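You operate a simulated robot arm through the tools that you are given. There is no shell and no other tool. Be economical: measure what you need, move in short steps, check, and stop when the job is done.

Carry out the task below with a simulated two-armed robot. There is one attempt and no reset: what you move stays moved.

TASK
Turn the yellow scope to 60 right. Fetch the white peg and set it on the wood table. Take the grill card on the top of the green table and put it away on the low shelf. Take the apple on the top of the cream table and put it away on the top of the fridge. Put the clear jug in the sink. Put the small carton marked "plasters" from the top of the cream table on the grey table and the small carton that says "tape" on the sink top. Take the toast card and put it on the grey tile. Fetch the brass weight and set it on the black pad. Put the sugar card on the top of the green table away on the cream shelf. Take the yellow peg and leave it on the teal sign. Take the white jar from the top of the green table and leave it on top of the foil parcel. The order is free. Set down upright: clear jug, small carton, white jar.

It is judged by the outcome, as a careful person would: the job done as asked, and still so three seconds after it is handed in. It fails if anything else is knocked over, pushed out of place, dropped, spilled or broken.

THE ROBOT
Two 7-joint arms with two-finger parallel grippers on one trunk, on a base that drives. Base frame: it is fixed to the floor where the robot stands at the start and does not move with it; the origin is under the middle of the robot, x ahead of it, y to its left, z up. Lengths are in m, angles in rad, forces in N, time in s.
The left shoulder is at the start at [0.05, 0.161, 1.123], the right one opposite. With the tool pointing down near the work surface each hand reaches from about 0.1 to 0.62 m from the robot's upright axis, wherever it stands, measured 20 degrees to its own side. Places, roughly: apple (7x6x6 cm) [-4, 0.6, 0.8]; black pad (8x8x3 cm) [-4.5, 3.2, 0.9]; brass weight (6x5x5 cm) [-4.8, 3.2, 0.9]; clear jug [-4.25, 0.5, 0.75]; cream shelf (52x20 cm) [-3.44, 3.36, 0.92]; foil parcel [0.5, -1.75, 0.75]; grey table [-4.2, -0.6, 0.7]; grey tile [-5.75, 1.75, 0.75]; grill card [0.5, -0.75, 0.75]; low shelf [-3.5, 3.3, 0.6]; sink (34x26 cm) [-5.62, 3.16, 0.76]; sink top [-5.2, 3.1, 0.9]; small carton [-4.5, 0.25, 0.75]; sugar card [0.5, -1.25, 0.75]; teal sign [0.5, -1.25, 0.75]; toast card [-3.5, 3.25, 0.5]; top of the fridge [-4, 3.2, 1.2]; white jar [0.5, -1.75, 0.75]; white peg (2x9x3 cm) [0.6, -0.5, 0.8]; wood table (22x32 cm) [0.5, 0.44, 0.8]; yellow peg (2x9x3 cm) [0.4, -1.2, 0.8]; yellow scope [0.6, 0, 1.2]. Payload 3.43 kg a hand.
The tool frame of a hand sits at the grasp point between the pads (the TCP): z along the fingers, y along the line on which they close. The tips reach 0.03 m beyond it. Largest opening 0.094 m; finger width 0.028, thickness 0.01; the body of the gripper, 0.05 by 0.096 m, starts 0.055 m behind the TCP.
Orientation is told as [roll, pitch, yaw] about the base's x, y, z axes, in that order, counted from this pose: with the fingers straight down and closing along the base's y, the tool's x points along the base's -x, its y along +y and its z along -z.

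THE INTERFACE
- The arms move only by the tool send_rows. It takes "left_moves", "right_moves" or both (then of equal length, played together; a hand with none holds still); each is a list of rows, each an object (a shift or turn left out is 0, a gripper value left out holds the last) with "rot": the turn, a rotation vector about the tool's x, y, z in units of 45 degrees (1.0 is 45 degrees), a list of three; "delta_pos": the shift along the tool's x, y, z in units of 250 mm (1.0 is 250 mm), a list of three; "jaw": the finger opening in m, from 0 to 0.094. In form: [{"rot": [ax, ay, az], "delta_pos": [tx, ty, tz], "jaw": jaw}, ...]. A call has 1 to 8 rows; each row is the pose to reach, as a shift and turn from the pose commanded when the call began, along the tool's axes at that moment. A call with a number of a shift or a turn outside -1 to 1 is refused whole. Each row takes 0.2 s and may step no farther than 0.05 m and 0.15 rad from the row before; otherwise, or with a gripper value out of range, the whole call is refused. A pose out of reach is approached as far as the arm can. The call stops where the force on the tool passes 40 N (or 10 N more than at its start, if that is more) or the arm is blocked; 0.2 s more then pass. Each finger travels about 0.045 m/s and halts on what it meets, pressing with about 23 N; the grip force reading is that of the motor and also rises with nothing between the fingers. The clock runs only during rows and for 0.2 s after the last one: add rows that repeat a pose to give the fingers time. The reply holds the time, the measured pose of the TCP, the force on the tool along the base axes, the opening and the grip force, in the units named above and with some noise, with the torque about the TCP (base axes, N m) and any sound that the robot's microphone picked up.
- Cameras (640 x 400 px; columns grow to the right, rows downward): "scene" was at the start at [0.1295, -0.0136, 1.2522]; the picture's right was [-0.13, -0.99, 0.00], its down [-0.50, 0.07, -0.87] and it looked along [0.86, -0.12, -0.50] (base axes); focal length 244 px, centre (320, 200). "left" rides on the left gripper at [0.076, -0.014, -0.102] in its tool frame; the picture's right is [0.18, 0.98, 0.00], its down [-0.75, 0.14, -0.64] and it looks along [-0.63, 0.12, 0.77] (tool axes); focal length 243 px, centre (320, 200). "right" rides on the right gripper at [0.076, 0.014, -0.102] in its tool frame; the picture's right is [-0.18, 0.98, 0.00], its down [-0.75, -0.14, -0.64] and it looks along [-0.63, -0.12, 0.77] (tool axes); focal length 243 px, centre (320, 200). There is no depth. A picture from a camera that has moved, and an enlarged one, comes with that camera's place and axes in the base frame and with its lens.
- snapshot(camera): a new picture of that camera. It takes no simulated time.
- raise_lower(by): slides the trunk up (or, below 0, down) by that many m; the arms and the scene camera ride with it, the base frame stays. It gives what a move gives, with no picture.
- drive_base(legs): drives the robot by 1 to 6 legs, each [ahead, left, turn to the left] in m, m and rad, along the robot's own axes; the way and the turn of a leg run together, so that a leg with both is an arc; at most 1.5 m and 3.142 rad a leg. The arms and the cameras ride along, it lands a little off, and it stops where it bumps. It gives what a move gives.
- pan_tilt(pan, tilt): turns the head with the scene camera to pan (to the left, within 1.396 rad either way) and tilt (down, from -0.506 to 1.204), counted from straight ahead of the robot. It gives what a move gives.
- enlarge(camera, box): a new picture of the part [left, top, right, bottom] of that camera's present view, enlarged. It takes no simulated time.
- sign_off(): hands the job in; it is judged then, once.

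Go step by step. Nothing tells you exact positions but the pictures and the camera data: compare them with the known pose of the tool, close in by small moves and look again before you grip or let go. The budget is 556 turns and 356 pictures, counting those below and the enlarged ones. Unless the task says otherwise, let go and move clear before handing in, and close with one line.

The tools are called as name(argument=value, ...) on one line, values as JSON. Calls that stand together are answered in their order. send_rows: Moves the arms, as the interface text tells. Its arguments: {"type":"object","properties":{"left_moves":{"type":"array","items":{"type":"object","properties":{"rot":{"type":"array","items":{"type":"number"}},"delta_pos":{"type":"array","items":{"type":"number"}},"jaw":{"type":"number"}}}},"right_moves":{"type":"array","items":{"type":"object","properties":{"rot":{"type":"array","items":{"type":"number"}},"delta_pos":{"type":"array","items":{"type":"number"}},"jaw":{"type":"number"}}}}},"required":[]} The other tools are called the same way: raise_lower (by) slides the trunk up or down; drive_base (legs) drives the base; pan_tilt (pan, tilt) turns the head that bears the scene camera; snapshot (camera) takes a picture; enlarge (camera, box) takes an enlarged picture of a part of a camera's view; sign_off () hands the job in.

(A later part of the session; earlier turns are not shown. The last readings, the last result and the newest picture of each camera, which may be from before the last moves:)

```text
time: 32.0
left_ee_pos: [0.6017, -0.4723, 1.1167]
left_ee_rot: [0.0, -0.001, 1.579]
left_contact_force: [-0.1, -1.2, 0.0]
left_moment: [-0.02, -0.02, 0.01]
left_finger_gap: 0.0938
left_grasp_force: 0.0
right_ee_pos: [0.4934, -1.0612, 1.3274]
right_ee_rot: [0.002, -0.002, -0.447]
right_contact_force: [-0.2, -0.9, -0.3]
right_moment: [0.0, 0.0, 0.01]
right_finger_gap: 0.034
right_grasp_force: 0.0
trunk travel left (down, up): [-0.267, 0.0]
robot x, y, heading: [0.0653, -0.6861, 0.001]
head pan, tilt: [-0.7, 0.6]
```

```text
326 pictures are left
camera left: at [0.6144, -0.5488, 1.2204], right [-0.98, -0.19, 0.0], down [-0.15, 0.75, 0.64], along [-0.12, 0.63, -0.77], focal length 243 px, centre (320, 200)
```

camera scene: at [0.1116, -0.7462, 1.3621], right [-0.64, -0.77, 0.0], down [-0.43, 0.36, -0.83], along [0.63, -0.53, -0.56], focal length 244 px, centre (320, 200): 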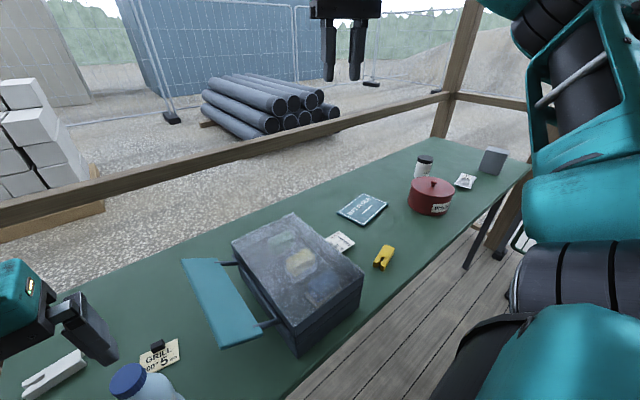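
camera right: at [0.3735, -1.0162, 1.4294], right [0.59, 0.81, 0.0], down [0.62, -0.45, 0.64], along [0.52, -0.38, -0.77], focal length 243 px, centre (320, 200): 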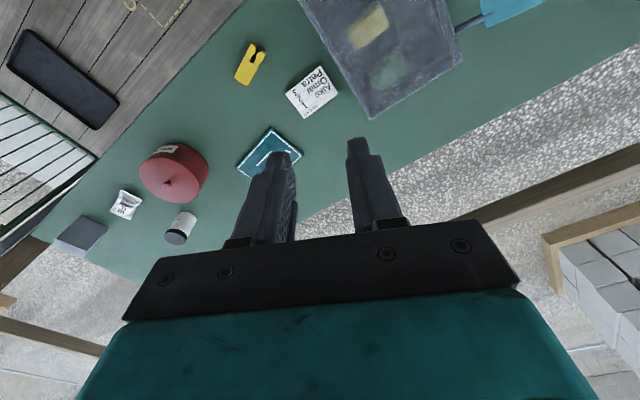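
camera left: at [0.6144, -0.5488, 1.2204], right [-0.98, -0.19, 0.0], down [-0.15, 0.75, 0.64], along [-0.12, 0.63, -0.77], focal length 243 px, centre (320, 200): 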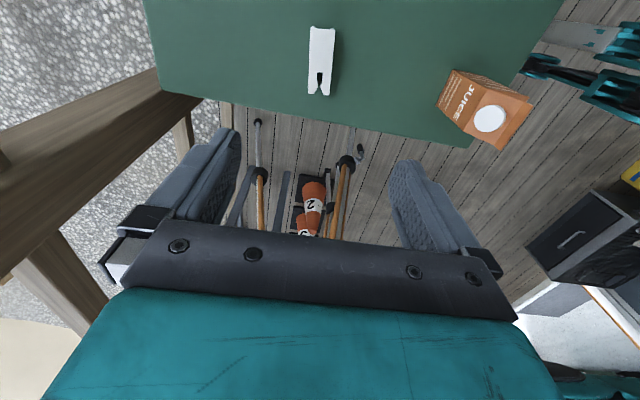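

The peg is right under the hand at (0.601, -0.469), turned about 6° more. I align and come down in two stages.

send_rows(left_moves=[{"delta_pos": [0.0, 0, 0.19], "rot": [0, 0, -0.13], "jaw": 0.07}, {"delta_pos": [0.0, 0, 0.38], "rot": [0, 0, -0.13], "jaw": 0.05}, {"delta_pos": [0.0, 0, 0.57], "rot": [0, 0, -0.13], "jaw": 0.05}, {"delta_pos": [0.0, 0, 0.76], "rot": [0, 0, -0.13], "jaw": 0.05}, {"delta_pos": [0.0, 0, 0.95], "rot": [0, 0, -0.13], "jaw": 0.05}])

snapshot(camera="left")

pan_tilt(pan=0.2, tilt=0.8)

snapshot(camera="scene")

```text
time: 33.2
left_ee_pos: [0.5998, -0.4681, 0.8785]
left_ee_rot: [0.002, 0.001, 1.676]
left_contact_force: [0.4, -0.6, 0.2]
left_moment: [0.01, -0.01, -0.02]
left_finger_gap: 0.05
left_grasp_force: 0.0
right_ee_pos: [0.4965, -1.0607, 1.3268]
right_ee_rot: [0.002, 0.001, -0.444]
right_contact_force: [-1.0, -0.3, 0.8]
right_moment: [0.0, -0.01, 0.03]
right_finger_gap: 0.0337
right_grasp_force: 0.1
trunk travel left (down, up): [-0.267, 0.0]
robot x, y, heading: [0.0663, -0.6876, 0.0]
head pan, tilt: [-0.7, 0.6]
```

```text
325 pictures are left
camera left: at [0.622, -0.5442, 0.9817], right [-0.96, -0.29, 0.0], down [-0.22, 0.73, 0.64], along [-0.18, 0.61, -0.77], focal length 243 px, centre (320, 200)
```

left: 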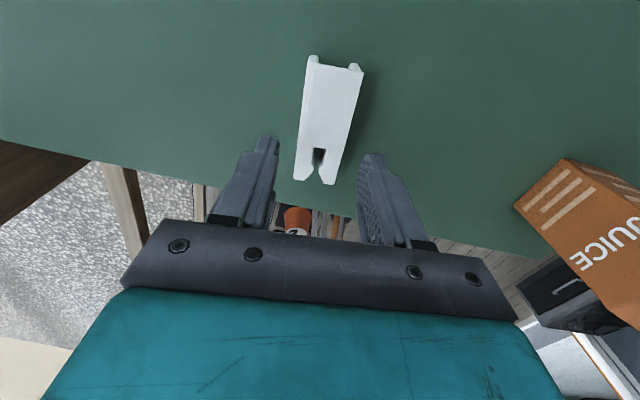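

```text
time: 34.4
left_ee_pos: [0.6, -0.4689, 0.8794]
left_ee_rot: [-0.001, 0.0, 1.678]
left_contact_force: [0.1, 0.7, 0.0]
left_moment: [0.01, -0.01, 0.03]
left_finger_gap: 0.0499
left_grasp_force: 0.0
right_ee_pos: [0.4944, -1.0612, 1.3263]
right_ee_rot: [0.002, -0.002, -0.445]
right_contact_force: [0.2, 1.2, 0.2]
right_moment: [0.0, 0.01, 0.02]
right_finger_gap: 0.034
right_grasp_force: 0.1
trunk travel left (down, up): [-0.267, 0.0]
robot x, y, heading: [0.0637, -0.6887, 0.008]
head pan, tilt: [0.201, 0.799]
```

```text
324 pictures are left
camera scene: at [0.1814, -0.673, 1.3452], right [0.2, -0.98, 0.0], down [-0.7, -0.15, -0.7], along [0.68, 0.14, -0.72], focal length 244 px, centre (320, 200)
```

scene: 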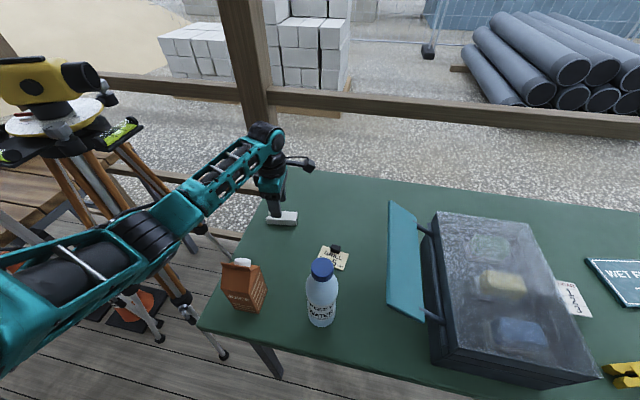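

send_rows(left_moves=[{"delta_pos": [-0.018, 0.018, 0.15], "rot": [0, 0, -0.04]}, {"delta_pos": [-0.018, 0.018, 0.28], "rot": [0, 0, -0.04]}, {"delta_pos": [-0.018, 0.018, 0.34], "rot": [0, 0, -0.04]}])

snapshot(camera="left")

```text
time: 34.9
left_ee_pos: [0.5985, -0.4658, 0.8304]
left_ee_rot: [0.001, 0.001, 1.711]
left_contact_force: [-1.1, 0.2, 11.6]
left_moment: [0.13, 0.48, 0.06]
left_finger_gap: 0.0497
left_grasp_force: 0.3
right_ee_pos: [0.4957, -1.0606, 1.3263]
right_ee_rot: [0.0, 0.002, -0.444]
right_contact_force: [-0.7, 0.0, -0.6]
right_moment: [-0.07, 0.0, -0.01]
right_finger_gap: 0.0341
right_grasp_force: 0.0
trunk travel left (down, up): [-0.267, 0.0]
robot x, y, heading: [0.0634, -0.6855, 0.004]
head pan, tilt: [0.201, 0.799]
stopped in row 2 (left hand): the force on the tool passed its limit at 66 N (the readings are from after the stop); the commanded pose is now the measured one
```

```text
323 pictures are left
camera left: at [0.6209, -0.5391, 0.9338], right [-0.95, -0.32, 0.0], down [-0.25, 0.73, 0.64], along [-0.2, 0.61, -0.77], focal length 243 px, centre (320, 200)
```

left: 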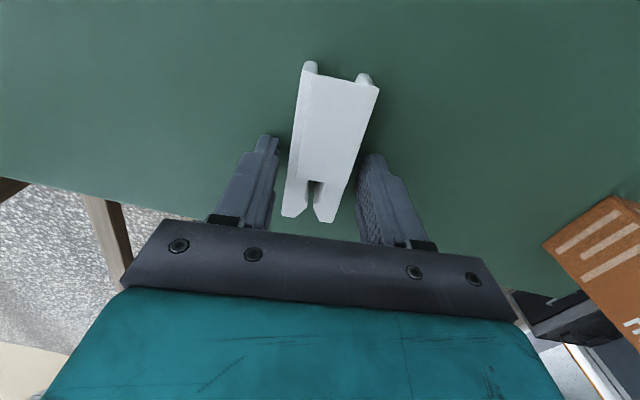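

The tips met the table at TCP z 0.83, so the table top is at about 0.80. The peg is between the fingers; I lift 3 mm and close.

send_rows(left_moves=[{"delta_pos": [0.01, 0, -0.016]}, {"delta_pos": [0.01, 0, -0.016], "jaw": 0.0}, {"delta_pos": [0.01, 0, -0.016], "jaw": 0.0}, {"delta_pos": [0.01, 0, -0.016], "jaw": 0.0}, {"delta_pos": [0.01, 0, -0.016], "jaw": 0.0}])

snapshot(camera="left")

```text
time: 36.1
left_ee_pos: [0.5957, -0.4668, 0.832]
left_ee_rot: [0.001, 0.0, 1.71]
left_contact_force: [0.0, -1.5, 0.3]
left_moment: [0.0, 0.0, 0.02]
left_finger_gap: 0.0328
left_grasp_force: 23.1
right_ee_pos: [0.4955, -1.0608, 1.3259]
right_ee_rot: [0.002, 0.001, -0.443]
right_contact_force: [-0.1, -0.6, -0.4]
right_moment: [-0.03, 0.02, 0.02]
right_finger_gap: 0.0339
right_grasp_force: 0.1
trunk travel left (down, up): [-0.267, 0.0]
robot x, y, heading: [0.0665, -0.6891, 0.007]
head pan, tilt: [0.201, 0.799]
```

```text
322 pictures are left
camera left: at [0.6204, -0.5412, 0.9358], right [-0.95, -0.32, 0.0], down [-0.24, 0.73, 0.64], along [-0.21, 0.61, -0.77], focal length 243 px, centre (320, 200)
```

left: 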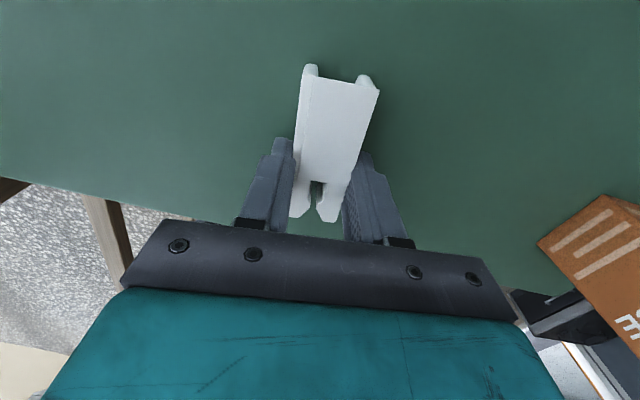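

Peg held (3.3 cm gap). I lift it, retract the hand, and drive back toward the wood table with hands clear of the scope.

send_rows(left_moves=[{"delta_pos": [0, 0, -0.19]}, {"delta_pos": [0, 0, -0.38]}, {"delta_pos": [0, 0, -0.57]}, {"delta_pos": [0, 0, -0.76]}, {"delta_pos": [0, 0, -0.95]}])

send_rows(left_moves=[{"delta_pos": [0.0, 0.18, 0], "rot": [0, 0, 0.18]}, {"delta_pos": [0.0, 0.36, 0], "rot": [0, 0, 0.36]}, {"delta_pos": [0.0, 0.54, 0], "rot": [0, 0, 0.54]}, {"delta_pos": [0.0, 0.72, 0], "rot": [0, 0, 0.72]}, {"delta_pos": [0.0, 0.9, 0], "rot": [0, 0, 0.9]}])

drive_base(legs=[[-0.1, 0, 0], [0, 0.85, 0]])

pan_tilt(pan=0.5, tilt=0.7)

snapshot(camera="scene")

snapshot(camera="left")

```text
time: 37.3
left_ee_pos: [0.5981, -0.4643, 1.0688]
left_ee_rot: [0.003, 0.001, 1.71]
left_contact_force: [-0.5, 0.1, 0.5]
left_moment: [-0.01, 0.01, -0.02]
left_finger_gap: 0.0
left_grasp_force: 23.2
right_ee_pos: [0.495, -1.0607, 1.3259]
right_ee_rot: [0.002, -0.001, -0.444]
right_contact_force: [-0.5, 0.1, 0.2]
right_moment: [-0.02, 0.0, -0.02]
right_finger_gap: 0.034
right_grasp_force: 0.1
trunk travel left (down, up): [-0.267, 0.0]
robot x, y, heading: [0.0631, -0.6881, 0.002]
head pan, tilt: [0.201, 0.799]
```

```text
time: 38.5
left_ee_pos: [0.3717, -0.4983, 1.0705]
left_ee_rot: [0.001, 0.001, 1.001]
left_contact_force: [-0.2, -0.5, -0.4]
left_moment: [-0.02, -0.03, -0.03]
left_finger_gap: 0.0
left_grasp_force: 23.1
right_ee_pos: [0.4939, -1.06, 1.328]
right_ee_rot: [0.001, 0.001, -0.443]
right_contact_force: [0.3, -0.7, 1.0]
right_moment: [-0.02, -0.03, 0.01]
right_finger_gap: 0.0342
right_grasp_force: 0.1
trunk travel left (down, up): [-0.267, 0.0]
robot x, y, heading: [0.0613, -0.6832, 0.004]
head pan, tilt: [0.201, 0.799]
```

```text
time: 47.2
left_ee_pos: [0.2617, 0.3591, 1.0701]
left_ee_rot: [0.001, 0.001, 1.01]
left_contact_force: [0.1, 0.1, 0.6]
left_moment: [-0.01, 0.02, -0.05]
left_finger_gap: 0.0002
left_grasp_force: 23.2
right_ee_pos: [0.3877, -0.202, 1.3256]
right_ee_rot: [0.002, 0.0, -0.438]
right_contact_force: [0.1, -0.2, 0.2]
right_moment: [-0.03, 0.01, -0.01]
right_finger_gap: 0.0342
right_grasp_force: 0.1
trunk travel left (down, up): [-0.267, 0.0]
robot x, y, heading: [-0.0425, 0.1696, 0.009]
head pan, tilt: [0.201, 0.799]
```

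```text
time: 48.0
left_ee_pos: [0.2622, 0.358, 1.0705]
left_ee_rot: [0.003, 0.003, 1.008]
left_contact_force: [1.0, -0.9, -0.2]
left_moment: [-0.01, 0.03, 0.01]
left_finger_gap: 0.0
left_grasp_force: 22.8
right_ee_pos: [0.3872, -0.2022, 1.3251]
right_ee_rot: [0.0, 0.0, -0.438]
right_contact_force: [0.0, 0.2, -0.6]
right_moment: [0.02, 0.01, -0.01]
right_finger_gap: 0.0343
right_grasp_force: 0.0
trunk travel left (down, up): [-0.267, 0.0]
robot x, y, heading: [-0.047, 0.1672, 0.015]
head pan, tilt: [0.499, 0.7]
```

```text
321 pictures are left
camera scene: at [0.0673, 0.2083, 1.3535], right [0.49, -0.87, 0.0], down [-0.56, -0.31, -0.76], along [0.67, 0.37, -0.64], focal length 244 px, centre (320, 200)
```

scene: 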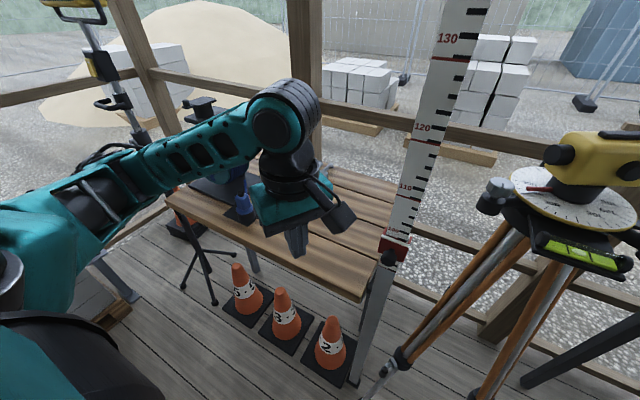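

```text
320 pictures are left
camera left: at [0.2323, 0.2871, 1.1743], right [-0.93, 0.37, 0.0], down [0.28, 0.71, 0.64], along [0.23, 0.6, -0.77], focal length 243 px, centre (320, 200)
```

left: 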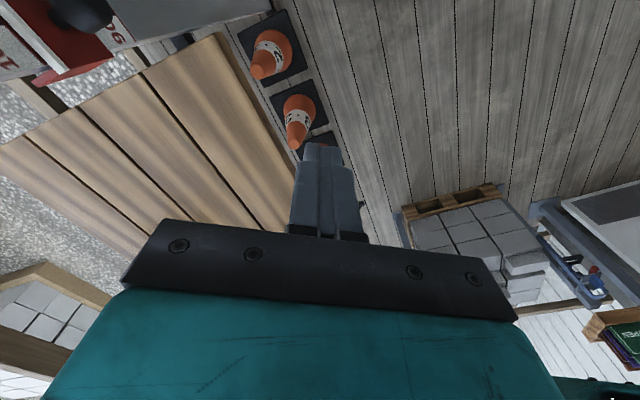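

The fingers are fully closed: the peg slipped out as I lifted. It should still be on the green table; I note the wood table's free area (x 0.4–0.6, y 0.3–0.6) and go back.

drive_base(legs=[[0, -0.85, 0], [0.11, 0, 0]])

pan_tilt(pan=0.2, tilt=0.7)

snapshot(camera="scene")

enlarge(camera="scene", box=[230, 150, 390, 290])

```text
time: 56.4
left_ee_pos: [0.377, -0.47, 1.0707]
left_ee_rot: [0.003, 0.002, 0.99]
left_contact_force: [-0.4, 0.3, -0.1]
left_moment: [-0.01, 0.0, -0.04]
left_finger_gap: 0.0
left_grasp_force: 22.8
right_ee_pos: [0.4922, -1.0346, 1.326]
right_ee_rot: [0.001, 0.0, -0.457]
right_contact_force: [0.6, -0.4, -0.6]
right_moment: [-0.01, 0.05, -0.01]
right_finger_gap: 0.034
right_grasp_force: 0.0
trunk travel left (down, up): [-0.267, 0.0]
robot x, y, heading: [0.0647, -0.6546, -0.007]
head pan, tilt: [0.499, 0.7]
```

```text
time: 57.2
left_ee_pos: [0.376, -0.47, 1.0706]
left_ee_rot: [0.002, 0.001, 0.991]
left_contact_force: [-0.7, 0.2, -0.4]
left_moment: [0.02, 0.0, -0.03]
left_finger_gap: 0.0
left_grasp_force: 23.0
right_ee_pos: [0.4923, -1.0335, 1.326]
right_ee_rot: [0.002, -0.001, -0.457]
right_contact_force: [0.3, -0.2, 0.0]
right_moment: [0.0, 0.0, -0.01]
right_finger_gap: 0.034
right_grasp_force: 0.1
trunk travel left (down, up): [-0.267, 0.0]
robot x, y, heading: [0.0674, -0.6535, -0.01]
head pan, tilt: [0.201, 0.7]
```

```text
319 pictures are left
camera scene: at [0.188, -0.6405, 1.3535], right [0.19, -0.98, 0.0], down [-0.63, -0.12, -0.76], along [0.75, 0.15, -0.64], focal length 244 px, centre (320, 200)
```

scene: 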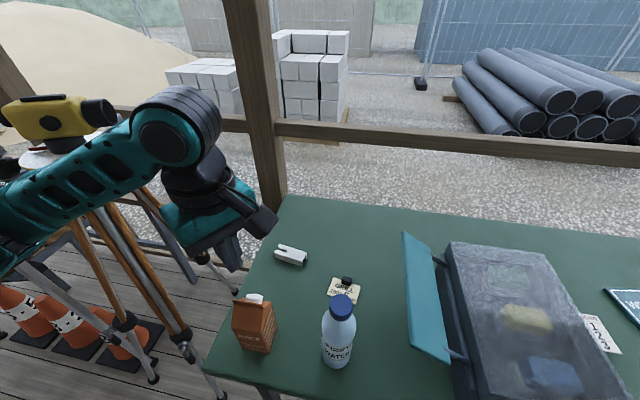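

```text
2.86 times, centred on (310, 220) of scene
camera zoom: at [0.188, -0.6405, 1.3535], right [0.19, -0.98, 0.0], down [-0.63, -0.12, -0.76], along [0.75, 0.15, -0.64], focal length 697 px, centre (349, 143)
```

zoom: 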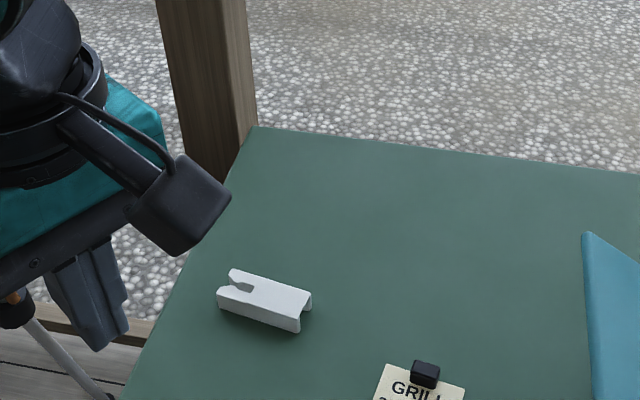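

The peg is still on the table at about (0.578, -0.48), turned a bit. I bring the hand over it again and lower.

send_rows(left_moves=[{"delta_pos": [-0.08, -0.14, 0], "rot": [0, 0, -0.1], "jaw": 0.03}, {"delta_pos": [-0.16, -0.28, 0], "rot": [0, 0, -0.2], "jaw": 0.05}, {"delta_pos": [-0.24, -0.42, 0], "rot": [0, 0, -0.3], "jaw": 0.06}, {"delta_pos": [-0.32, -0.56, 0], "rot": [0, 0, -0.4]}, {"delta_pos": [-0.41, -0.7, 0], "rot": [0, 0, -0.5]}, {"delta_pos": [-0.41, -0.7, 0.16], "rot": [0, 0, -0.5]}, {"delta_pos": [-0.41, -0.7, 0.32], "rot": [0, 0, -0.5]}, {"delta_pos": [-0.41, -0.7, 0.48], "rot": [0, 0, -0.5]}])

snapshot(camera="left")

```text
time: 59.0
left_ee_pos: [0.5814, -0.4832, 0.9512]
left_ee_rot: [0.003, 0.003, 1.383]
left_contact_force: [-0.1, 0.3, -0.7]
left_moment: [-0.01, 0.01, 0.0]
left_finger_gap: 0.06
left_grasp_force: 0.1
right_ee_pos: [0.4918, -1.0337, 1.3258]
right_ee_rot: [0.001, 0.001, -0.456]
right_contact_force: [0.0, -0.1, -0.1]
right_moment: [0.03, -0.04, 0.03]
right_finger_gap: 0.0342
right_grasp_force: 0.1
trunk travel left (down, up): [-0.267, 0.0]
robot x, y, heading: [0.0631, -0.6585, -0.007]
head pan, tilt: [0.201, 0.7]
```

```text
317 pictures are left
camera left: at [0.5806, -0.5608, 1.0544], right [-1.0, 0.0, 0.0], down [0.0, 0.77, 0.64], along [0.0, 0.64, -0.77], focal length 243 px, centre (320, 200)
```

left: 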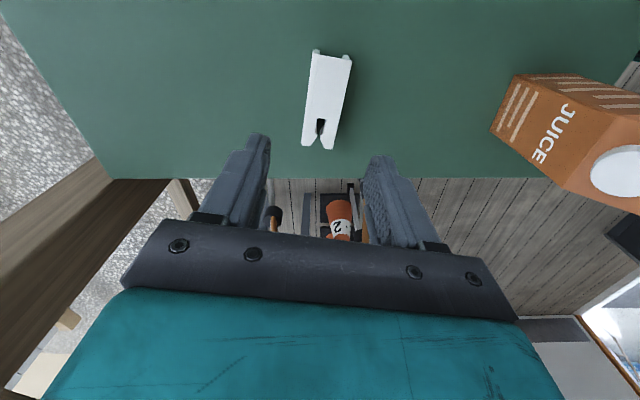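

send_rows(left_moves=[{"delta_pos": [-0.005, 0.017, 0.15], "rot": [0, 0, -0.06]}, {"delta_pos": [-0.005, 0.017, 0.3], "rot": [0, 0, -0.06]}, {"delta_pos": [-0.005, 0.017, 0.43], "rot": [0, 0, -0.06]}, {"delta_pos": [-0.005, 0.017, 0.46], "rot": [0, 0, -0.06]}, {"delta_pos": [-0.005, 0.017, 0.49], "rot": [0, 0, -0.06]}, {"delta_pos": [-0.005, 0.017, 0.52], "rot": [0, 0, -0.06]}, {"delta_pos": [-0.005, 0.017, 0.55], "rot": [0, 0, -0.06]}, {"delta_pos": [-0.005, 0.017, 0.58], "rot": [0, 0, -0.06]}])

snapshot(camera="left")

enlarge(camera="scene", box=[230, 180, 350, 280])

```text
time: 60.4
left_ee_pos: [0.5777, -0.4786, 0.8304]
left_ee_rot: [-0.01, -0.001, 1.429]
left_contact_force: [-10.0, 0.8, 22.2]
left_moment: [0.15, 1.16, 0.02]
left_finger_gap: 0.0664
left_grasp_force: 5.2
right_ee_pos: [0.4909, -1.032, 1.3264]
right_ee_rot: [0.002, -0.002, -0.456]
right_contact_force: [0.2, 0.1, 0.0]
right_moment: [0.02, 0.0, 0.01]
right_finger_gap: 0.0339
right_grasp_force: 0.0
trunk travel left (down, up): [-0.267, 0.0]
robot x, y, heading: [0.063, -0.6557, -0.004]
head pan, tilt: [0.201, 0.7]
stopped in row 7 (left hand): the force on the tool passed its limit at 48 N (the readings are from after the stop); the commanded pose is now the measured one
```

```text
316 pictures are left
camera left: at [0.5796, -0.5555, 0.9341], right [-1.0, -0.04, -0.01], down [-0.04, 0.77, 0.64], along [-0.02, 0.64, -0.77], focal length 243 px, centre (320, 200)
```

left: 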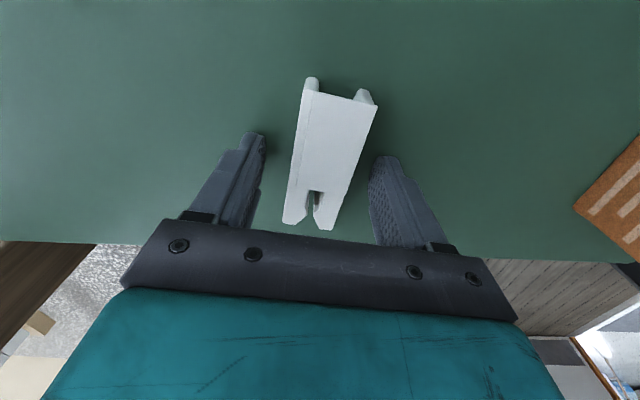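

```text
4.00 times, centred on (290, 230) of scene
camera zoom: at [0.1864, -0.641, 1.3538], right [0.19, -0.98, 0.0], down [-0.63, -0.12, -0.77], along [0.75, 0.15, -0.64], focal length 976 px, centre (440, 80)
```

zoom: 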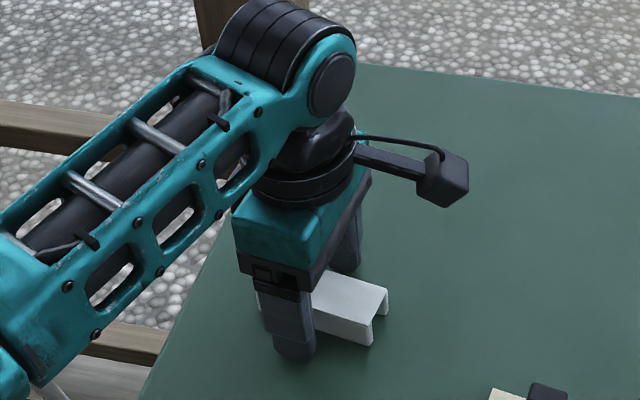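

send_rows(left_moves=[{"delta_pos": [0.012, 0, -0.008]}, {"delta_pos": [0.012, 0, -0.008], "jaw": 0.02}, {"delta_pos": [0.012, 0, -0.008], "jaw": 0.0}, {"delta_pos": [0.012, 0, -0.008], "jaw": 0.0}, {"delta_pos": [0.012, 0, -0.008], "jaw": 0.0}, {"delta_pos": [0.012, 0, -0.008], "jaw": 0.0}, {"delta_pos": [0.012, 0, -0.03], "jaw": 0.0}])

snapshot(camera="left")

enlarge(camera="scene", box=[230, 180, 350, 280])

```text
time: 62.0
left_ee_pos: [0.5787, -0.4818, 0.8357]
left_ee_rot: [-0.01, 0.0, 1.429]
left_contact_force: [-0.1, 0.2, 0.2]
left_moment: [0.0, 0.01, 0.01]
left_finger_gap: 0.0333
left_grasp_force: 23.5
right_ee_pos: [0.4917, -1.0336, 1.3263]
right_ee_rot: [0.0, 0.0, -0.457]
right_contact_force: [0.3, 0.2, 0.7]
right_moment: [0.02, 0.0, 0.01]
right_finger_gap: 0.034
right_grasp_force: 0.1
trunk travel left (down, up): [-0.267, 0.0]
robot x, y, heading: [0.065, -0.6548, -0.011]
head pan, tilt: [0.201, 0.7]
```

```text
314 pictures are left
camera left: at [0.5806, -0.5584, 0.9387], right [-1.0, -0.04, -0.01], down [-0.04, 0.77, 0.64], along [-0.02, 0.64, -0.77], focal length 243 px, centre (320, 200)
```

left: 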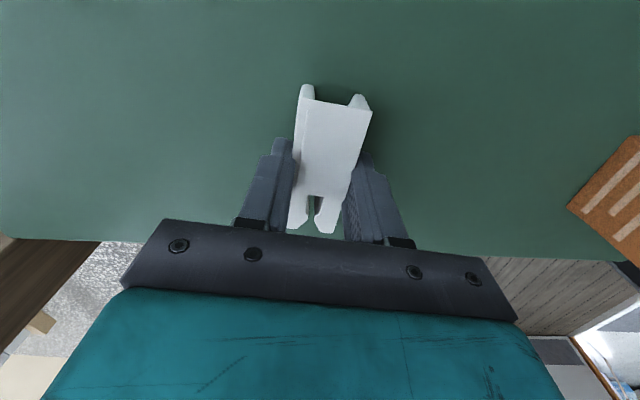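

```text
4.00 times, centred on (290, 230) of scene
camera zoom: at [0.1877, -0.6406, 1.3534], right [0.19, -0.98, 0.0], down [-0.63, -0.12, -0.77], along [0.75, 0.15, -0.64], focal length 976 px, centre (440, 80)
```

zoom: 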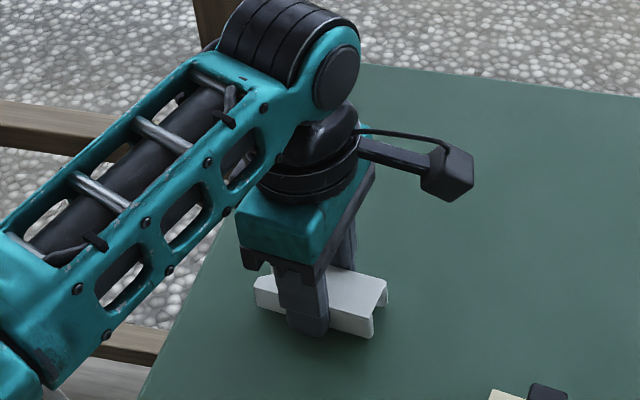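

send_rows(left_moves=[{"delta_pos": [0, 0, -0.03]}, {"delta_pos": [0, 0, -0.06]}, {"delta_pos": [0, 0, -0.09]}, {"delta_pos": [0, 0, -0.12]}])

snapshot(camera="left")

```text
time: 63.0
left_ee_pos: [0.5784, -0.4809, 0.8647]
left_ee_rot: [-0.009, 0.001, 1.43]
left_contact_force: [0.0, -0.1, -1.2]
left_moment: [0.01, 0.0, 0.01]
left_finger_gap: 0.0331
left_grasp_force: 23.4
right_ee_pos: [0.4921, -1.032, 1.3258]
right_ee_rot: [0.001, 0.0, -0.457]
right_contact_force: [0.0, -1.1, -0.7]
right_moment: [-0.01, -0.02, 0.03]
right_finger_gap: 0.034
right_grasp_force: 0.0
trunk travel left (down, up): [-0.267, 0.0]
robot x, y, heading: [0.0623, -0.6532, -0.01]
head pan, tilt: [0.201, 0.7]
```

```text
312 pictures are left
camera left: at [0.5793, -0.5583, 0.9684], right [-1.0, -0.04, -0.01], down [-0.04, 0.77, 0.64], along [-0.02, 0.64, -0.77], focal length 243 px, centre (320, 200)
```

left: 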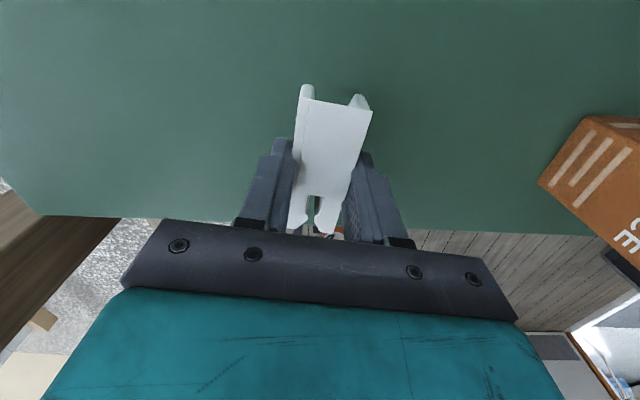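

It's held now. I lift it gently higher.

send_rows(left_moves=[{"delta_pos": [0, 0, -0.08]}, {"delta_pos": [0, 0, -0.16]}, {"delta_pos": [0, 0, -0.25]}, {"delta_pos": [0, 0, -0.35]}, {"delta_pos": [0, 0, -0.45]}, {"delta_pos": [0, 0, -0.55]}, {"delta_pos": [0, 0, -0.65]}, {"delta_pos": [0, 0, -0.7]}])

send_rows(left_moves=[{"delta_pos": [0.0, 0.12, 0], "rot": [0, 0, 0.07]}, {"delta_pos": [0.0, 0.24, 0], "rot": [0, 0, 0.14]}, {"delta_pos": [0.0, 0.36, 0], "rot": [0, 0, 0.21]}, {"delta_pos": [0.0, 0.48, 0], "rot": [0, 0, 0.28]}, {"delta_pos": [0.0, 0.6, 0], "rot": [0, 0, 0.35]}, {"delta_pos": [0.0, 0.72, 0], "rot": [0, 0, 0.42]}, {"delta_pos": [0.0, 0.84, 0], "rot": [0, 0, 0.49]}])

snapshot(camera="left")

```text
time: 64.8
left_ee_pos: [0.5762, -0.4828, 1.0404]
left_ee_rot: [-0.009, -0.001, 1.428]
left_contact_force: [0.2, 0.2, -0.9]
left_moment: [0.0, 0.01, 0.0]
left_finger_gap: 0.0329
left_grasp_force: 22.8
right_ee_pos: [0.4922, -1.0339, 1.3258]
right_ee_rot: [0.002, 0.0, -0.458]
right_contact_force: [0.1, -0.4, 0.3]
right_moment: [0.02, 0.01, 0.0]
right_finger_gap: 0.0341
right_grasp_force: 0.1
trunk travel left (down, up): [-0.267, 0.0]
robot x, y, heading: [0.0679, -0.6552, -0.007]
head pan, tilt: [0.201, 0.7]
```

```text
time: 66.4
left_ee_pos: [0.3695, -0.4475, 1.0358]
left_ee_rot: [-0.01, -0.003, 1.043]
left_contact_force: [-0.4, 1.0, -0.3]
left_moment: [-0.01, 0.01, 0.02]
left_finger_gap: 0.0331
left_grasp_force: 23.2
right_ee_pos: [0.4916, -1.0322, 1.3265]
right_ee_rot: [0.003, 0.0, -0.457]
right_contact_force: [-0.3, -0.5, -0.6]
right_moment: [-0.02, 0.0, -0.02]
right_finger_gap: 0.034
right_grasp_force: 0.1
trunk travel left (down, up): [-0.267, 0.0]
robot x, y, heading: [0.0631, -0.6574, -0.009]
head pan, tilt: [0.201, 0.7]
```

```text
311 pictures are left
camera left: at [0.3409, -0.5211, 1.1396], right [-0.94, 0.33, -0.01], down [0.25, 0.72, 0.64], along [0.22, 0.6, -0.77], focal length 243 px, centre (320, 200)
```

left: 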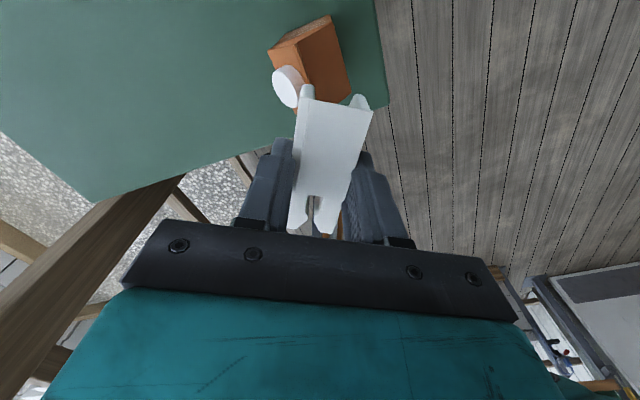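

drive_base(legs=[[-0.11, 0, 0.009], [0, 0.9, 0]])

pan_tilt(pan=0.6, tilt=0.7)

snapshot(camera="scene")

snapshot(camera="left")

```text
time: 75.2
left_ee_pos: [0.2491, 0.4256, 1.0361]
left_ee_rot: [-0.009, -0.003, 1.062]
left_contact_force: [0.2, -0.2, -0.9]
left_moment: [0.0, -0.03, 0.01]
left_finger_gap: 0.0333
left_grasp_force: 23.3
right_ee_pos: [0.3815, -0.1577, 1.3267]
right_ee_rot: [0.002, -0.001, -0.441]
right_contact_force: [-0.3, 0.7, 0.6]
right_moment: [-0.02, 0.02, -0.01]
right_finger_gap: 0.0336
right_grasp_force: 0.1
trunk travel left (down, up): [-0.267, 0.0]
robot x, y, heading: [-0.0516, 0.2128, 0.015]
head pan, tilt: [0.201, 0.7]
```

```text
time: 76.1
left_ee_pos: [0.2503, 0.4257, 1.0354]
left_ee_rot: [-0.009, -0.004, 1.063]
left_contact_force: [0.0, 0.0, -0.3]
left_moment: [-0.03, 0.01, -0.01]
left_finger_gap: 0.0332
left_grasp_force: 23.4
right_ee_pos: [0.3809, -0.1586, 1.3261]
right_ee_rot: [0.002, 0.0, -0.441]
right_contact_force: [0.7, -0.7, 0.0]
right_moment: [0.01, 0.0, 0.01]
right_finger_gap: 0.034
right_grasp_force: 0.0
trunk travel left (down, up): [-0.267, 0.0]
robot x, y, heading: [-0.0534, 0.21, 0.014]
head pan, tilt: [0.6, 0.7]
```

```text
310 pictures are left
camera scene: at [0.0574, 0.2605, 1.3535], right [0.57, -0.82, 0.0], down [-0.53, -0.37, -0.76], along [0.63, 0.44, -0.64], focal length 244 px, centre (320, 200)
```

scene: 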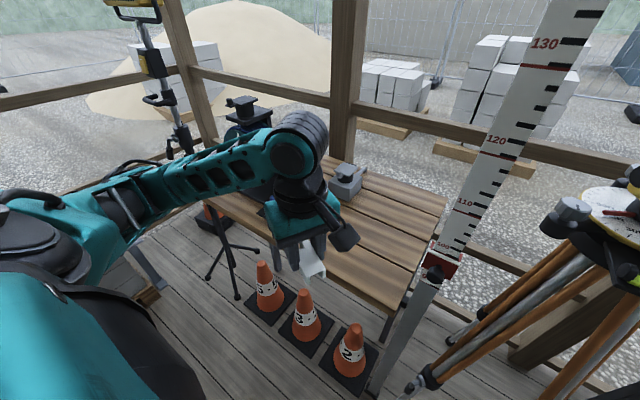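

```text
309 pictures are left
camera left: at [0.2227, 0.3514, 1.1393], right [-0.95, 0.32, -0.01], down [0.24, 0.73, 0.64], along [0.21, 0.61, -0.77], focal length 243 px, centre (320, 200)
```

left: 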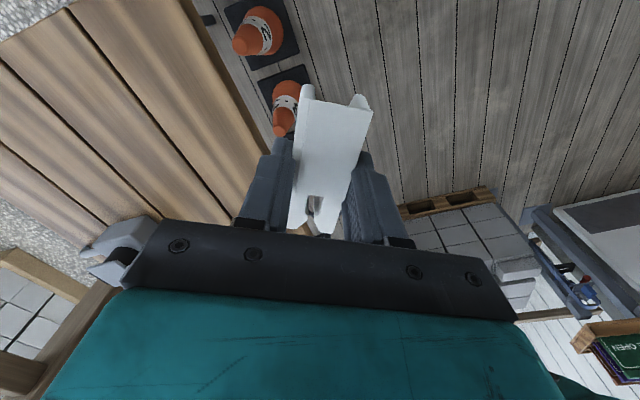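

The free part of the wood table is ahead of the hand. I move the peg over about (0.49, 0.44).

send_rows(left_moves=[{"delta_pos": [-0.07, -0.12, 0]}, {"delta_pos": [-0.15, -0.25, 0]}, {"delta_pos": [-0.23, -0.38, 0]}, {"delta_pos": [-0.32, -0.52, 0]}, {"delta_pos": [-0.41, -0.67, 0]}, {"delta_pos": [-0.5, -0.81, 0]}])

snapshot(camera="left")

snapshot(camera="scene")

```text
time: 77.5
left_ee_pos: [0.4875, 0.433, 1.0372]
left_ee_rot: [-0.007, -0.003, 1.062]
left_contact_force: [0.3, 0.1, 0.1]
left_moment: [-0.01, 0.03, -0.04]
left_finger_gap: 0.0332
left_grasp_force: 22.8
right_ee_pos: [0.3832, -0.1578, 1.3266]
right_ee_rot: [0.002, 0.0, -0.443]
right_contact_force: [0.3, 0.1, -0.1]
right_moment: [0.0, 0.04, 0.0]
right_finger_gap: 0.0338
right_grasp_force: 0.0
trunk travel left (down, up): [-0.267, 0.0]
robot x, y, heading: [-0.0506, 0.2114, 0.012]
head pan, tilt: [0.6, 0.7]
```

```text
308 pictures are left
camera left: at [0.4608, 0.3592, 1.1412], right [-0.95, 0.32, -0.01], down [0.24, 0.73, 0.64], along [0.21, 0.61, -0.77], focal length 243 px, centre (320, 200)
```

left: 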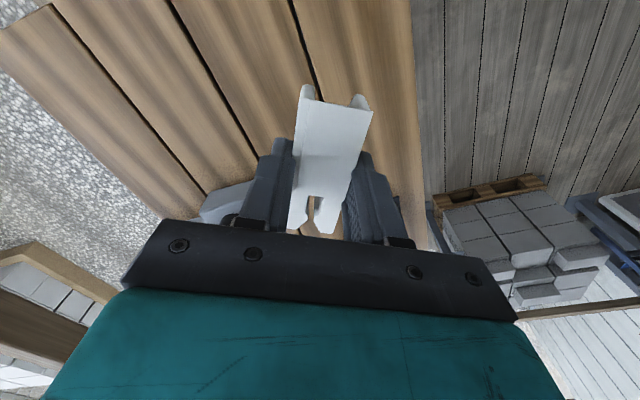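

```text
307 pictures are left
camera scene: at [0.0579, 0.2602, 1.3534], right [0.57, -0.82, 0.0], down [-0.53, -0.37, -0.76], along [0.63, 0.44, -0.64], focal length 244 px, centre (320, 200)
```

scene: 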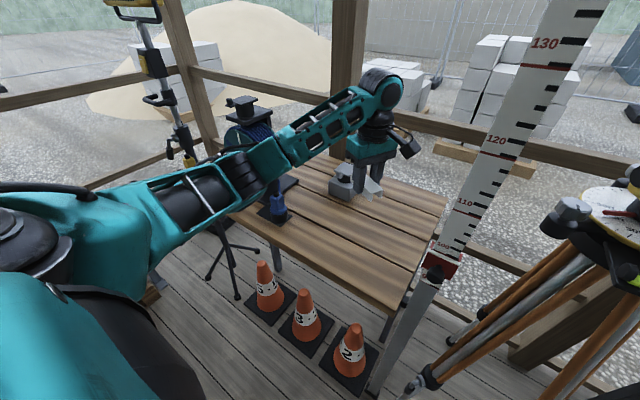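

send_rows(left_moves=[{"delta_pos": [0, 0, 0.18]}, {"delta_pos": [0, 0, 0.36]}, {"delta_pos": [0, 0, 0.54]}, {"delta_pos": [0, 0, 0.66]}, {"delta_pos": [0, 0, 0.72]}, {"delta_pos": [0, 0, 0.75]}])

enlarge(camera="scene", box=[320, 110, 460, 220])

snapshot(camera="left")

```text
time: 78.9
left_ee_pos: [0.4887, 0.434, 0.8502]
left_ee_rot: [-0.01, -0.004, 1.06]
left_contact_force: [0.3, -0.7, -1.0]
left_moment: [0.01, -0.02, 0.01]
left_finger_gap: 0.0329
left_grasp_force: 23.7
right_ee_pos: [0.3813, -0.158, 1.3258]
right_ee_rot: [0.002, -0.001, -0.439]
right_contact_force: [0.8, 0.1, -0.1]
right_moment: [0.01, -0.04, 0.0]
right_finger_gap: 0.0339
right_grasp_force: 0.1
trunk travel left (down, up): [-0.267, 0.0]
robot x, y, heading: [-0.0501, 0.2128, 0.012]
head pan, tilt: [0.6, 0.7]
```

```text
3.64 times, centred on (390, 165) of scene
camera zoom: at [0.0574, 0.2606, 1.3535], right [0.57, -0.82, 0.0], down [-0.53, -0.37, -0.76], along [0.63, 0.44, -0.64], focal length 887 px, centre (66, 327)
```

zoom: 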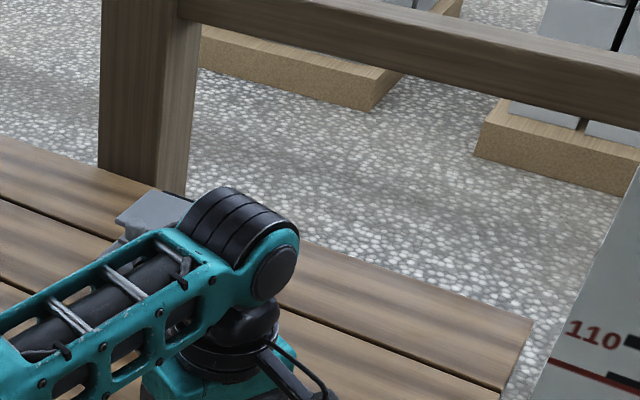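

```text
305 pictures are left
camera left: at [0.4619, 0.3603, 0.953], right [-0.95, 0.32, -0.01], down [0.24, 0.73, 0.64], along [0.21, 0.61, -0.77], focal length 243 px, centre (320, 200)
```

left: 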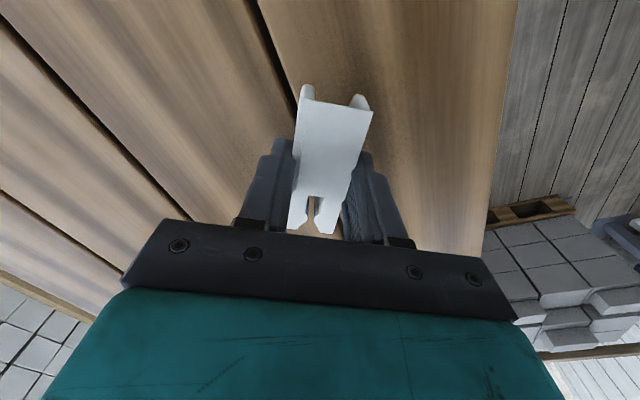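

send_rows(left_moves=[{"delta_pos": [0, 0, 0.03]}, {"delta_pos": [0, 0, 0.05]}, {"delta_pos": [0, 0, 0.065]}, {"delta_pos": [0, 0, 0.08]}, {"delta_pos": [0, 0, 0.095]}, {"delta_pos": [0, 0, 0.11]}, {"delta_pos": [0, 0, 0.125]}, {"delta_pos": [0, 0, 0.14]}])

snapshot(camera="left")

```text
time: 80.4
left_ee_pos: [0.4876, 0.4343, 0.8304]
left_ee_rot: [-0.016, -0.005, 1.063]
left_contact_force: [-15.6, -0.3, 24.4]
left_moment: [-0.07, 1.08, 0.01]
left_finger_gap: 0.0331
left_grasp_force: 23.5
right_ee_pos: [0.3797, -0.1581, 1.3266]
right_ee_rot: [0.004, -0.002, -0.436]
right_contact_force: [0.5, 0.7, -0.6]
right_moment: [0.04, 0.03, 0.0]
right_finger_gap: 0.0341
right_grasp_force: 0.1
trunk travel left (down, up): [-0.267, 0.0]
robot x, y, heading: [-0.0486, 0.2135, 0.012]
head pan, tilt: [0.6, 0.7]
stopped in row 7 (left hand): the force on the tool passed its limit at 45 N (the readings are from after the stop); the commanded pose is now the measured one
```

```text
304 pictures are left
camera left: at [0.4614, 0.3613, 0.9337], right [-0.95, 0.32, -0.01], down [0.23, 0.73, 0.64], along [0.22, 0.61, -0.77], focal length 243 px, centre (320, 200)
```

left: 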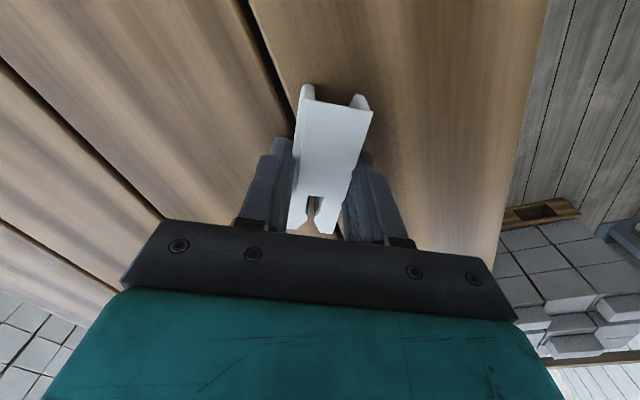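

The peg is down on the wood table at z 0.80. I open and lift away.

send_rows(left_moves=[{"delta_pos": [0, 0, -0.006], "jaw": 0.04}, {"delta_pos": [0, 0, -0.006], "jaw": 0.06}, {"delta_pos": [0, 0, -0.006], "jaw": 0.06}, {"delta_pos": [0, 0, -0.1], "jaw": 0.06}, {"delta_pos": [0, 0, -0.28]}, {"delta_pos": [0, 0, -0.47]}, {"delta_pos": [0, 0, -0.66]}, {"delta_pos": [0, 0, -0.85]}])

snapshot(camera="left")

```text
time: 82.2
left_ee_pos: [0.4843, 0.4372, 1.0376]
left_ee_rot: [-0.012, -0.007, 1.061]
left_contact_force: [-0.2, -0.1, 0.0]
left_moment: [0.01, 0.0, -0.02]
left_finger_gap: 0.0599
left_grasp_force: 0.0
right_ee_pos: [0.3815, -0.1585, 1.3269]
right_ee_rot: [0.0, 0.0, -0.44]
right_contact_force: [-0.3, 0.4, -0.2]
right_moment: [0.01, 0.0, -0.03]
right_finger_gap: 0.0339
right_grasp_force: 0.1
trunk travel left (down, up): [-0.267, 0.0]
robot x, y, heading: [-0.0532, 0.2124, 0.012]
head pan, tilt: [0.6, 0.7]
```

```text
303 pictures are left
camera left: at [0.4581, 0.3632, 1.1412], right [-0.95, 0.32, -0.01], down [0.23, 0.73, 0.65], along [0.21, 0.61, -0.76], focal length 243 px, centre (320, 200)
```

left: 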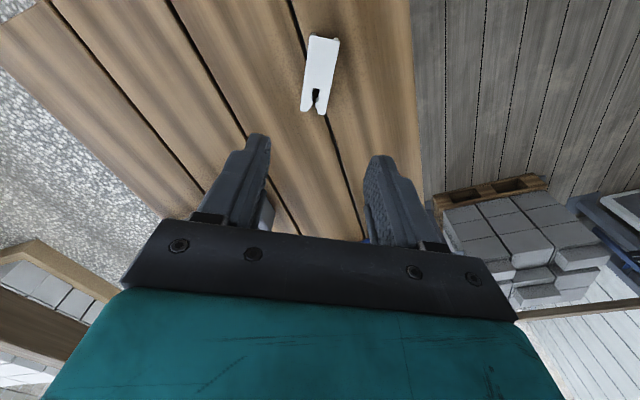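

White peg is placed. I retract the left hand, straighten it, and drive to the green table's grill card.

send_rows(left_moves=[{"delta_pos": [0.08, 0.13, 0], "rot": [0, 0, 0.12]}, {"delta_pos": [0.16, 0.26, 0], "rot": [0, 0, 0.28]}, {"delta_pos": [0.24, 0.39, 0], "rot": [0, 0, 0.44]}, {"delta_pos": [0.32, 0.52, 0], "rot": [0, 0, 0.6]}, {"delta_pos": [0.4, 0.65, 0], "rot": [0, 0, 0.76]}, {"delta_pos": [0.45, 0.73, 0], "rot": [0, 0, 0.92]}])

drive_base(legs=[[0, -1.05, 0]])

pan_tilt(pan=0.0, tilt=0.7)

snapshot(camera="scene")

snapshot(camera="left")

```text
time: 83.6
left_ee_pos: [0.2725, 0.4253, 1.035]
left_ee_rot: [-0.006, -0.013, 0.336]
left_contact_force: [0.0, 0.4, 0.5]
left_moment: [-0.03, 0.02, -0.02]
left_finger_gap: 0.06
left_grasp_force: 0.0
right_ee_pos: [0.3811, -0.1587, 1.327]
right_ee_rot: [0.001, -0.002, -0.44]
right_contact_force: [-0.9, 0.2, -0.7]
right_moment: [-0.02, 0.0, -0.04]
right_finger_gap: 0.034
right_grasp_force: 0.0
trunk travel left (down, up): [-0.267, 0.0]
robot x, y, heading: [-0.0544, 0.2119, 0.005]
head pan, tilt: [0.6, 0.7]
```

```text
time: 93.3
left_ee_pos: [0.2786, -0.6438, 1.0352]
left_ee_rot: [-0.006, -0.013, 0.329]
left_contact_force: [-0.1, 0.2, -0.2]
left_moment: [0.01, 0.06, -0.06]
left_finger_gap: 0.0601
left_grasp_force: 0.0
right_ee_pos: [0.3836, -1.2284, 1.3261]
right_ee_rot: [0.001, -0.001, -0.451]
right_contact_force: [0.2, 0.2, 0.1]
right_moment: [-0.01, -0.01, 0.0]
right_finger_gap: 0.0341
right_grasp_force: 0.0
trunk travel left (down, up): [-0.267, 0.0]
robot x, y, heading: [-0.0465, -0.854, 0.003]
head pan, tilt: [0.6, 0.7]
```

```text
time: 94.3
left_ee_pos: [0.2801, -0.6443, 1.0346]
left_ee_rot: [-0.006, -0.015, 0.329]
left_contact_force: [0.2, -0.5, -0.1]
left_moment: [0.03, 0.02, 0.04]
left_finger_gap: 0.0601
left_grasp_force: 0.0
right_ee_pos: [0.3835, -1.2289, 1.3262]
right_ee_rot: [0.002, 0.002, -0.45]
right_contact_force: [-0.4, 0.4, -1.0]
right_moment: [-0.01, 0.0, -0.02]
right_finger_gap: 0.034
right_grasp_force: 0.1
trunk travel left (down, up): [-0.267, 0.0]
robot x, y, heading: [-0.0501, -0.8543, 0.004]
head pan, tilt: [0.0, 0.7]
```

```text
302 pictures are left
camera scene: at [0.0777, -0.8545, 1.3535], right [0.0, -1.0, 0.0], down [-0.64, 0.0, -0.76], along [0.76, 0.0, -0.64], focal length 244 px, centre (320, 200)
```

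scene: 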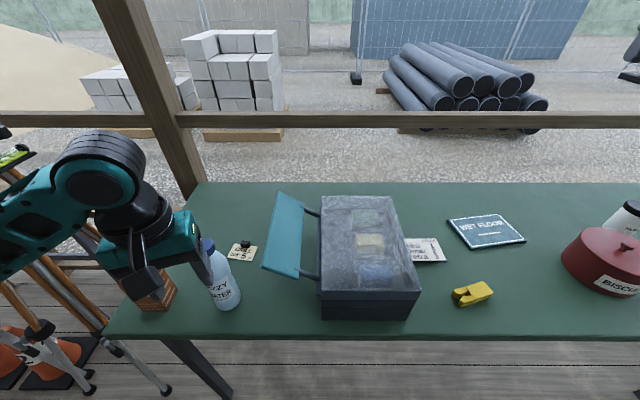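

```text
301 pictures are left
camera left: at [0.2104, -0.6823, 1.1375], right [-0.49, 0.87, -0.01], down [0.66, 0.38, 0.65], along [0.57, 0.31, -0.76], focal length 243 px, centre (320, 200)
```

left: 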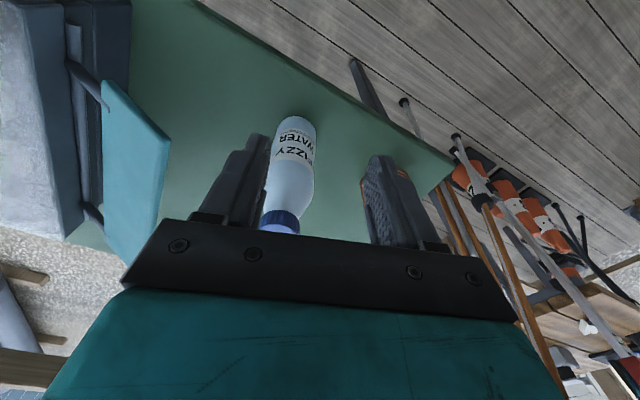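

The left hand is close to the bottle, so I raise it first. Then I look closely at the grill card and its black knob.

send_rows(left_moves=[{"delta_pos": [0, 0, -0.18]}, {"delta_pos": [0, 0, -0.36]}, {"delta_pos": [0, 0, -0.5]}])

enlarge(camera="scene", box=[180, 210, 300, 320])

enlarge(camera="scene", box=[390, 180, 640, 320])

```text
time: 95.1
left_ee_pos: [0.2786, -0.645, 1.1614]
left_ee_rot: [-0.008, -0.013, 0.33]
left_contact_force: [0.3, 0.5, 0.0]
left_moment: [-0.01, -0.02, 0.02]
left_finger_gap: 0.0599
left_grasp_force: 0.1
right_ee_pos: [0.3836, -1.2286, 1.3261]
right_ee_rot: [0.001, 0.001, -0.451]
right_contact_force: [-0.4, -0.1, 0.0]
right_moment: [0.0, -0.04, 0.0]
right_finger_gap: 0.034
right_grasp_force: 0.0
trunk travel left (down, up): [-0.267, 0.0]
robot x, y, heading: [-0.045, -0.8515, 0.005]
head pan, tilt: [0.0, 0.7]
```

```text
3.64 times, centred on (240, 265) of scene
camera zoom: at [0.0775, -0.8549, 1.3534], right [0.0, -1.0, 0.0], down [-0.64, 0.0, -0.77], along [0.77, 0.0, -0.64], focal length 887 px, centre (611, -36)
```

zoom: 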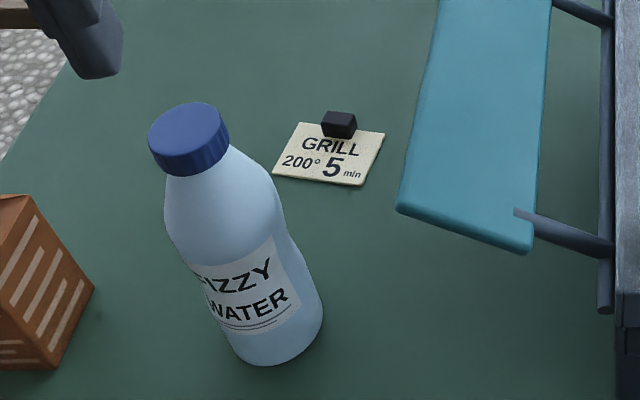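

```text
2.56 times, centred on (515, 250) of scene
camera zoom: at [0.0775, -0.8549, 1.3534], right [0.0, -1.0, 0.0], down [-0.64, 0.0, -0.77], along [0.77, 0.0, -0.64], focal length 625 px, centre (-179, 72)
```

zoom: 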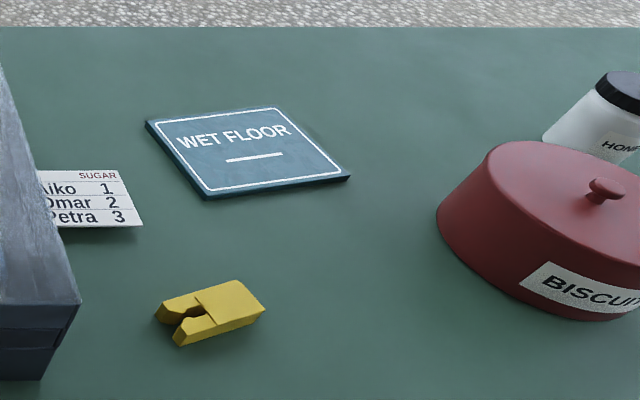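

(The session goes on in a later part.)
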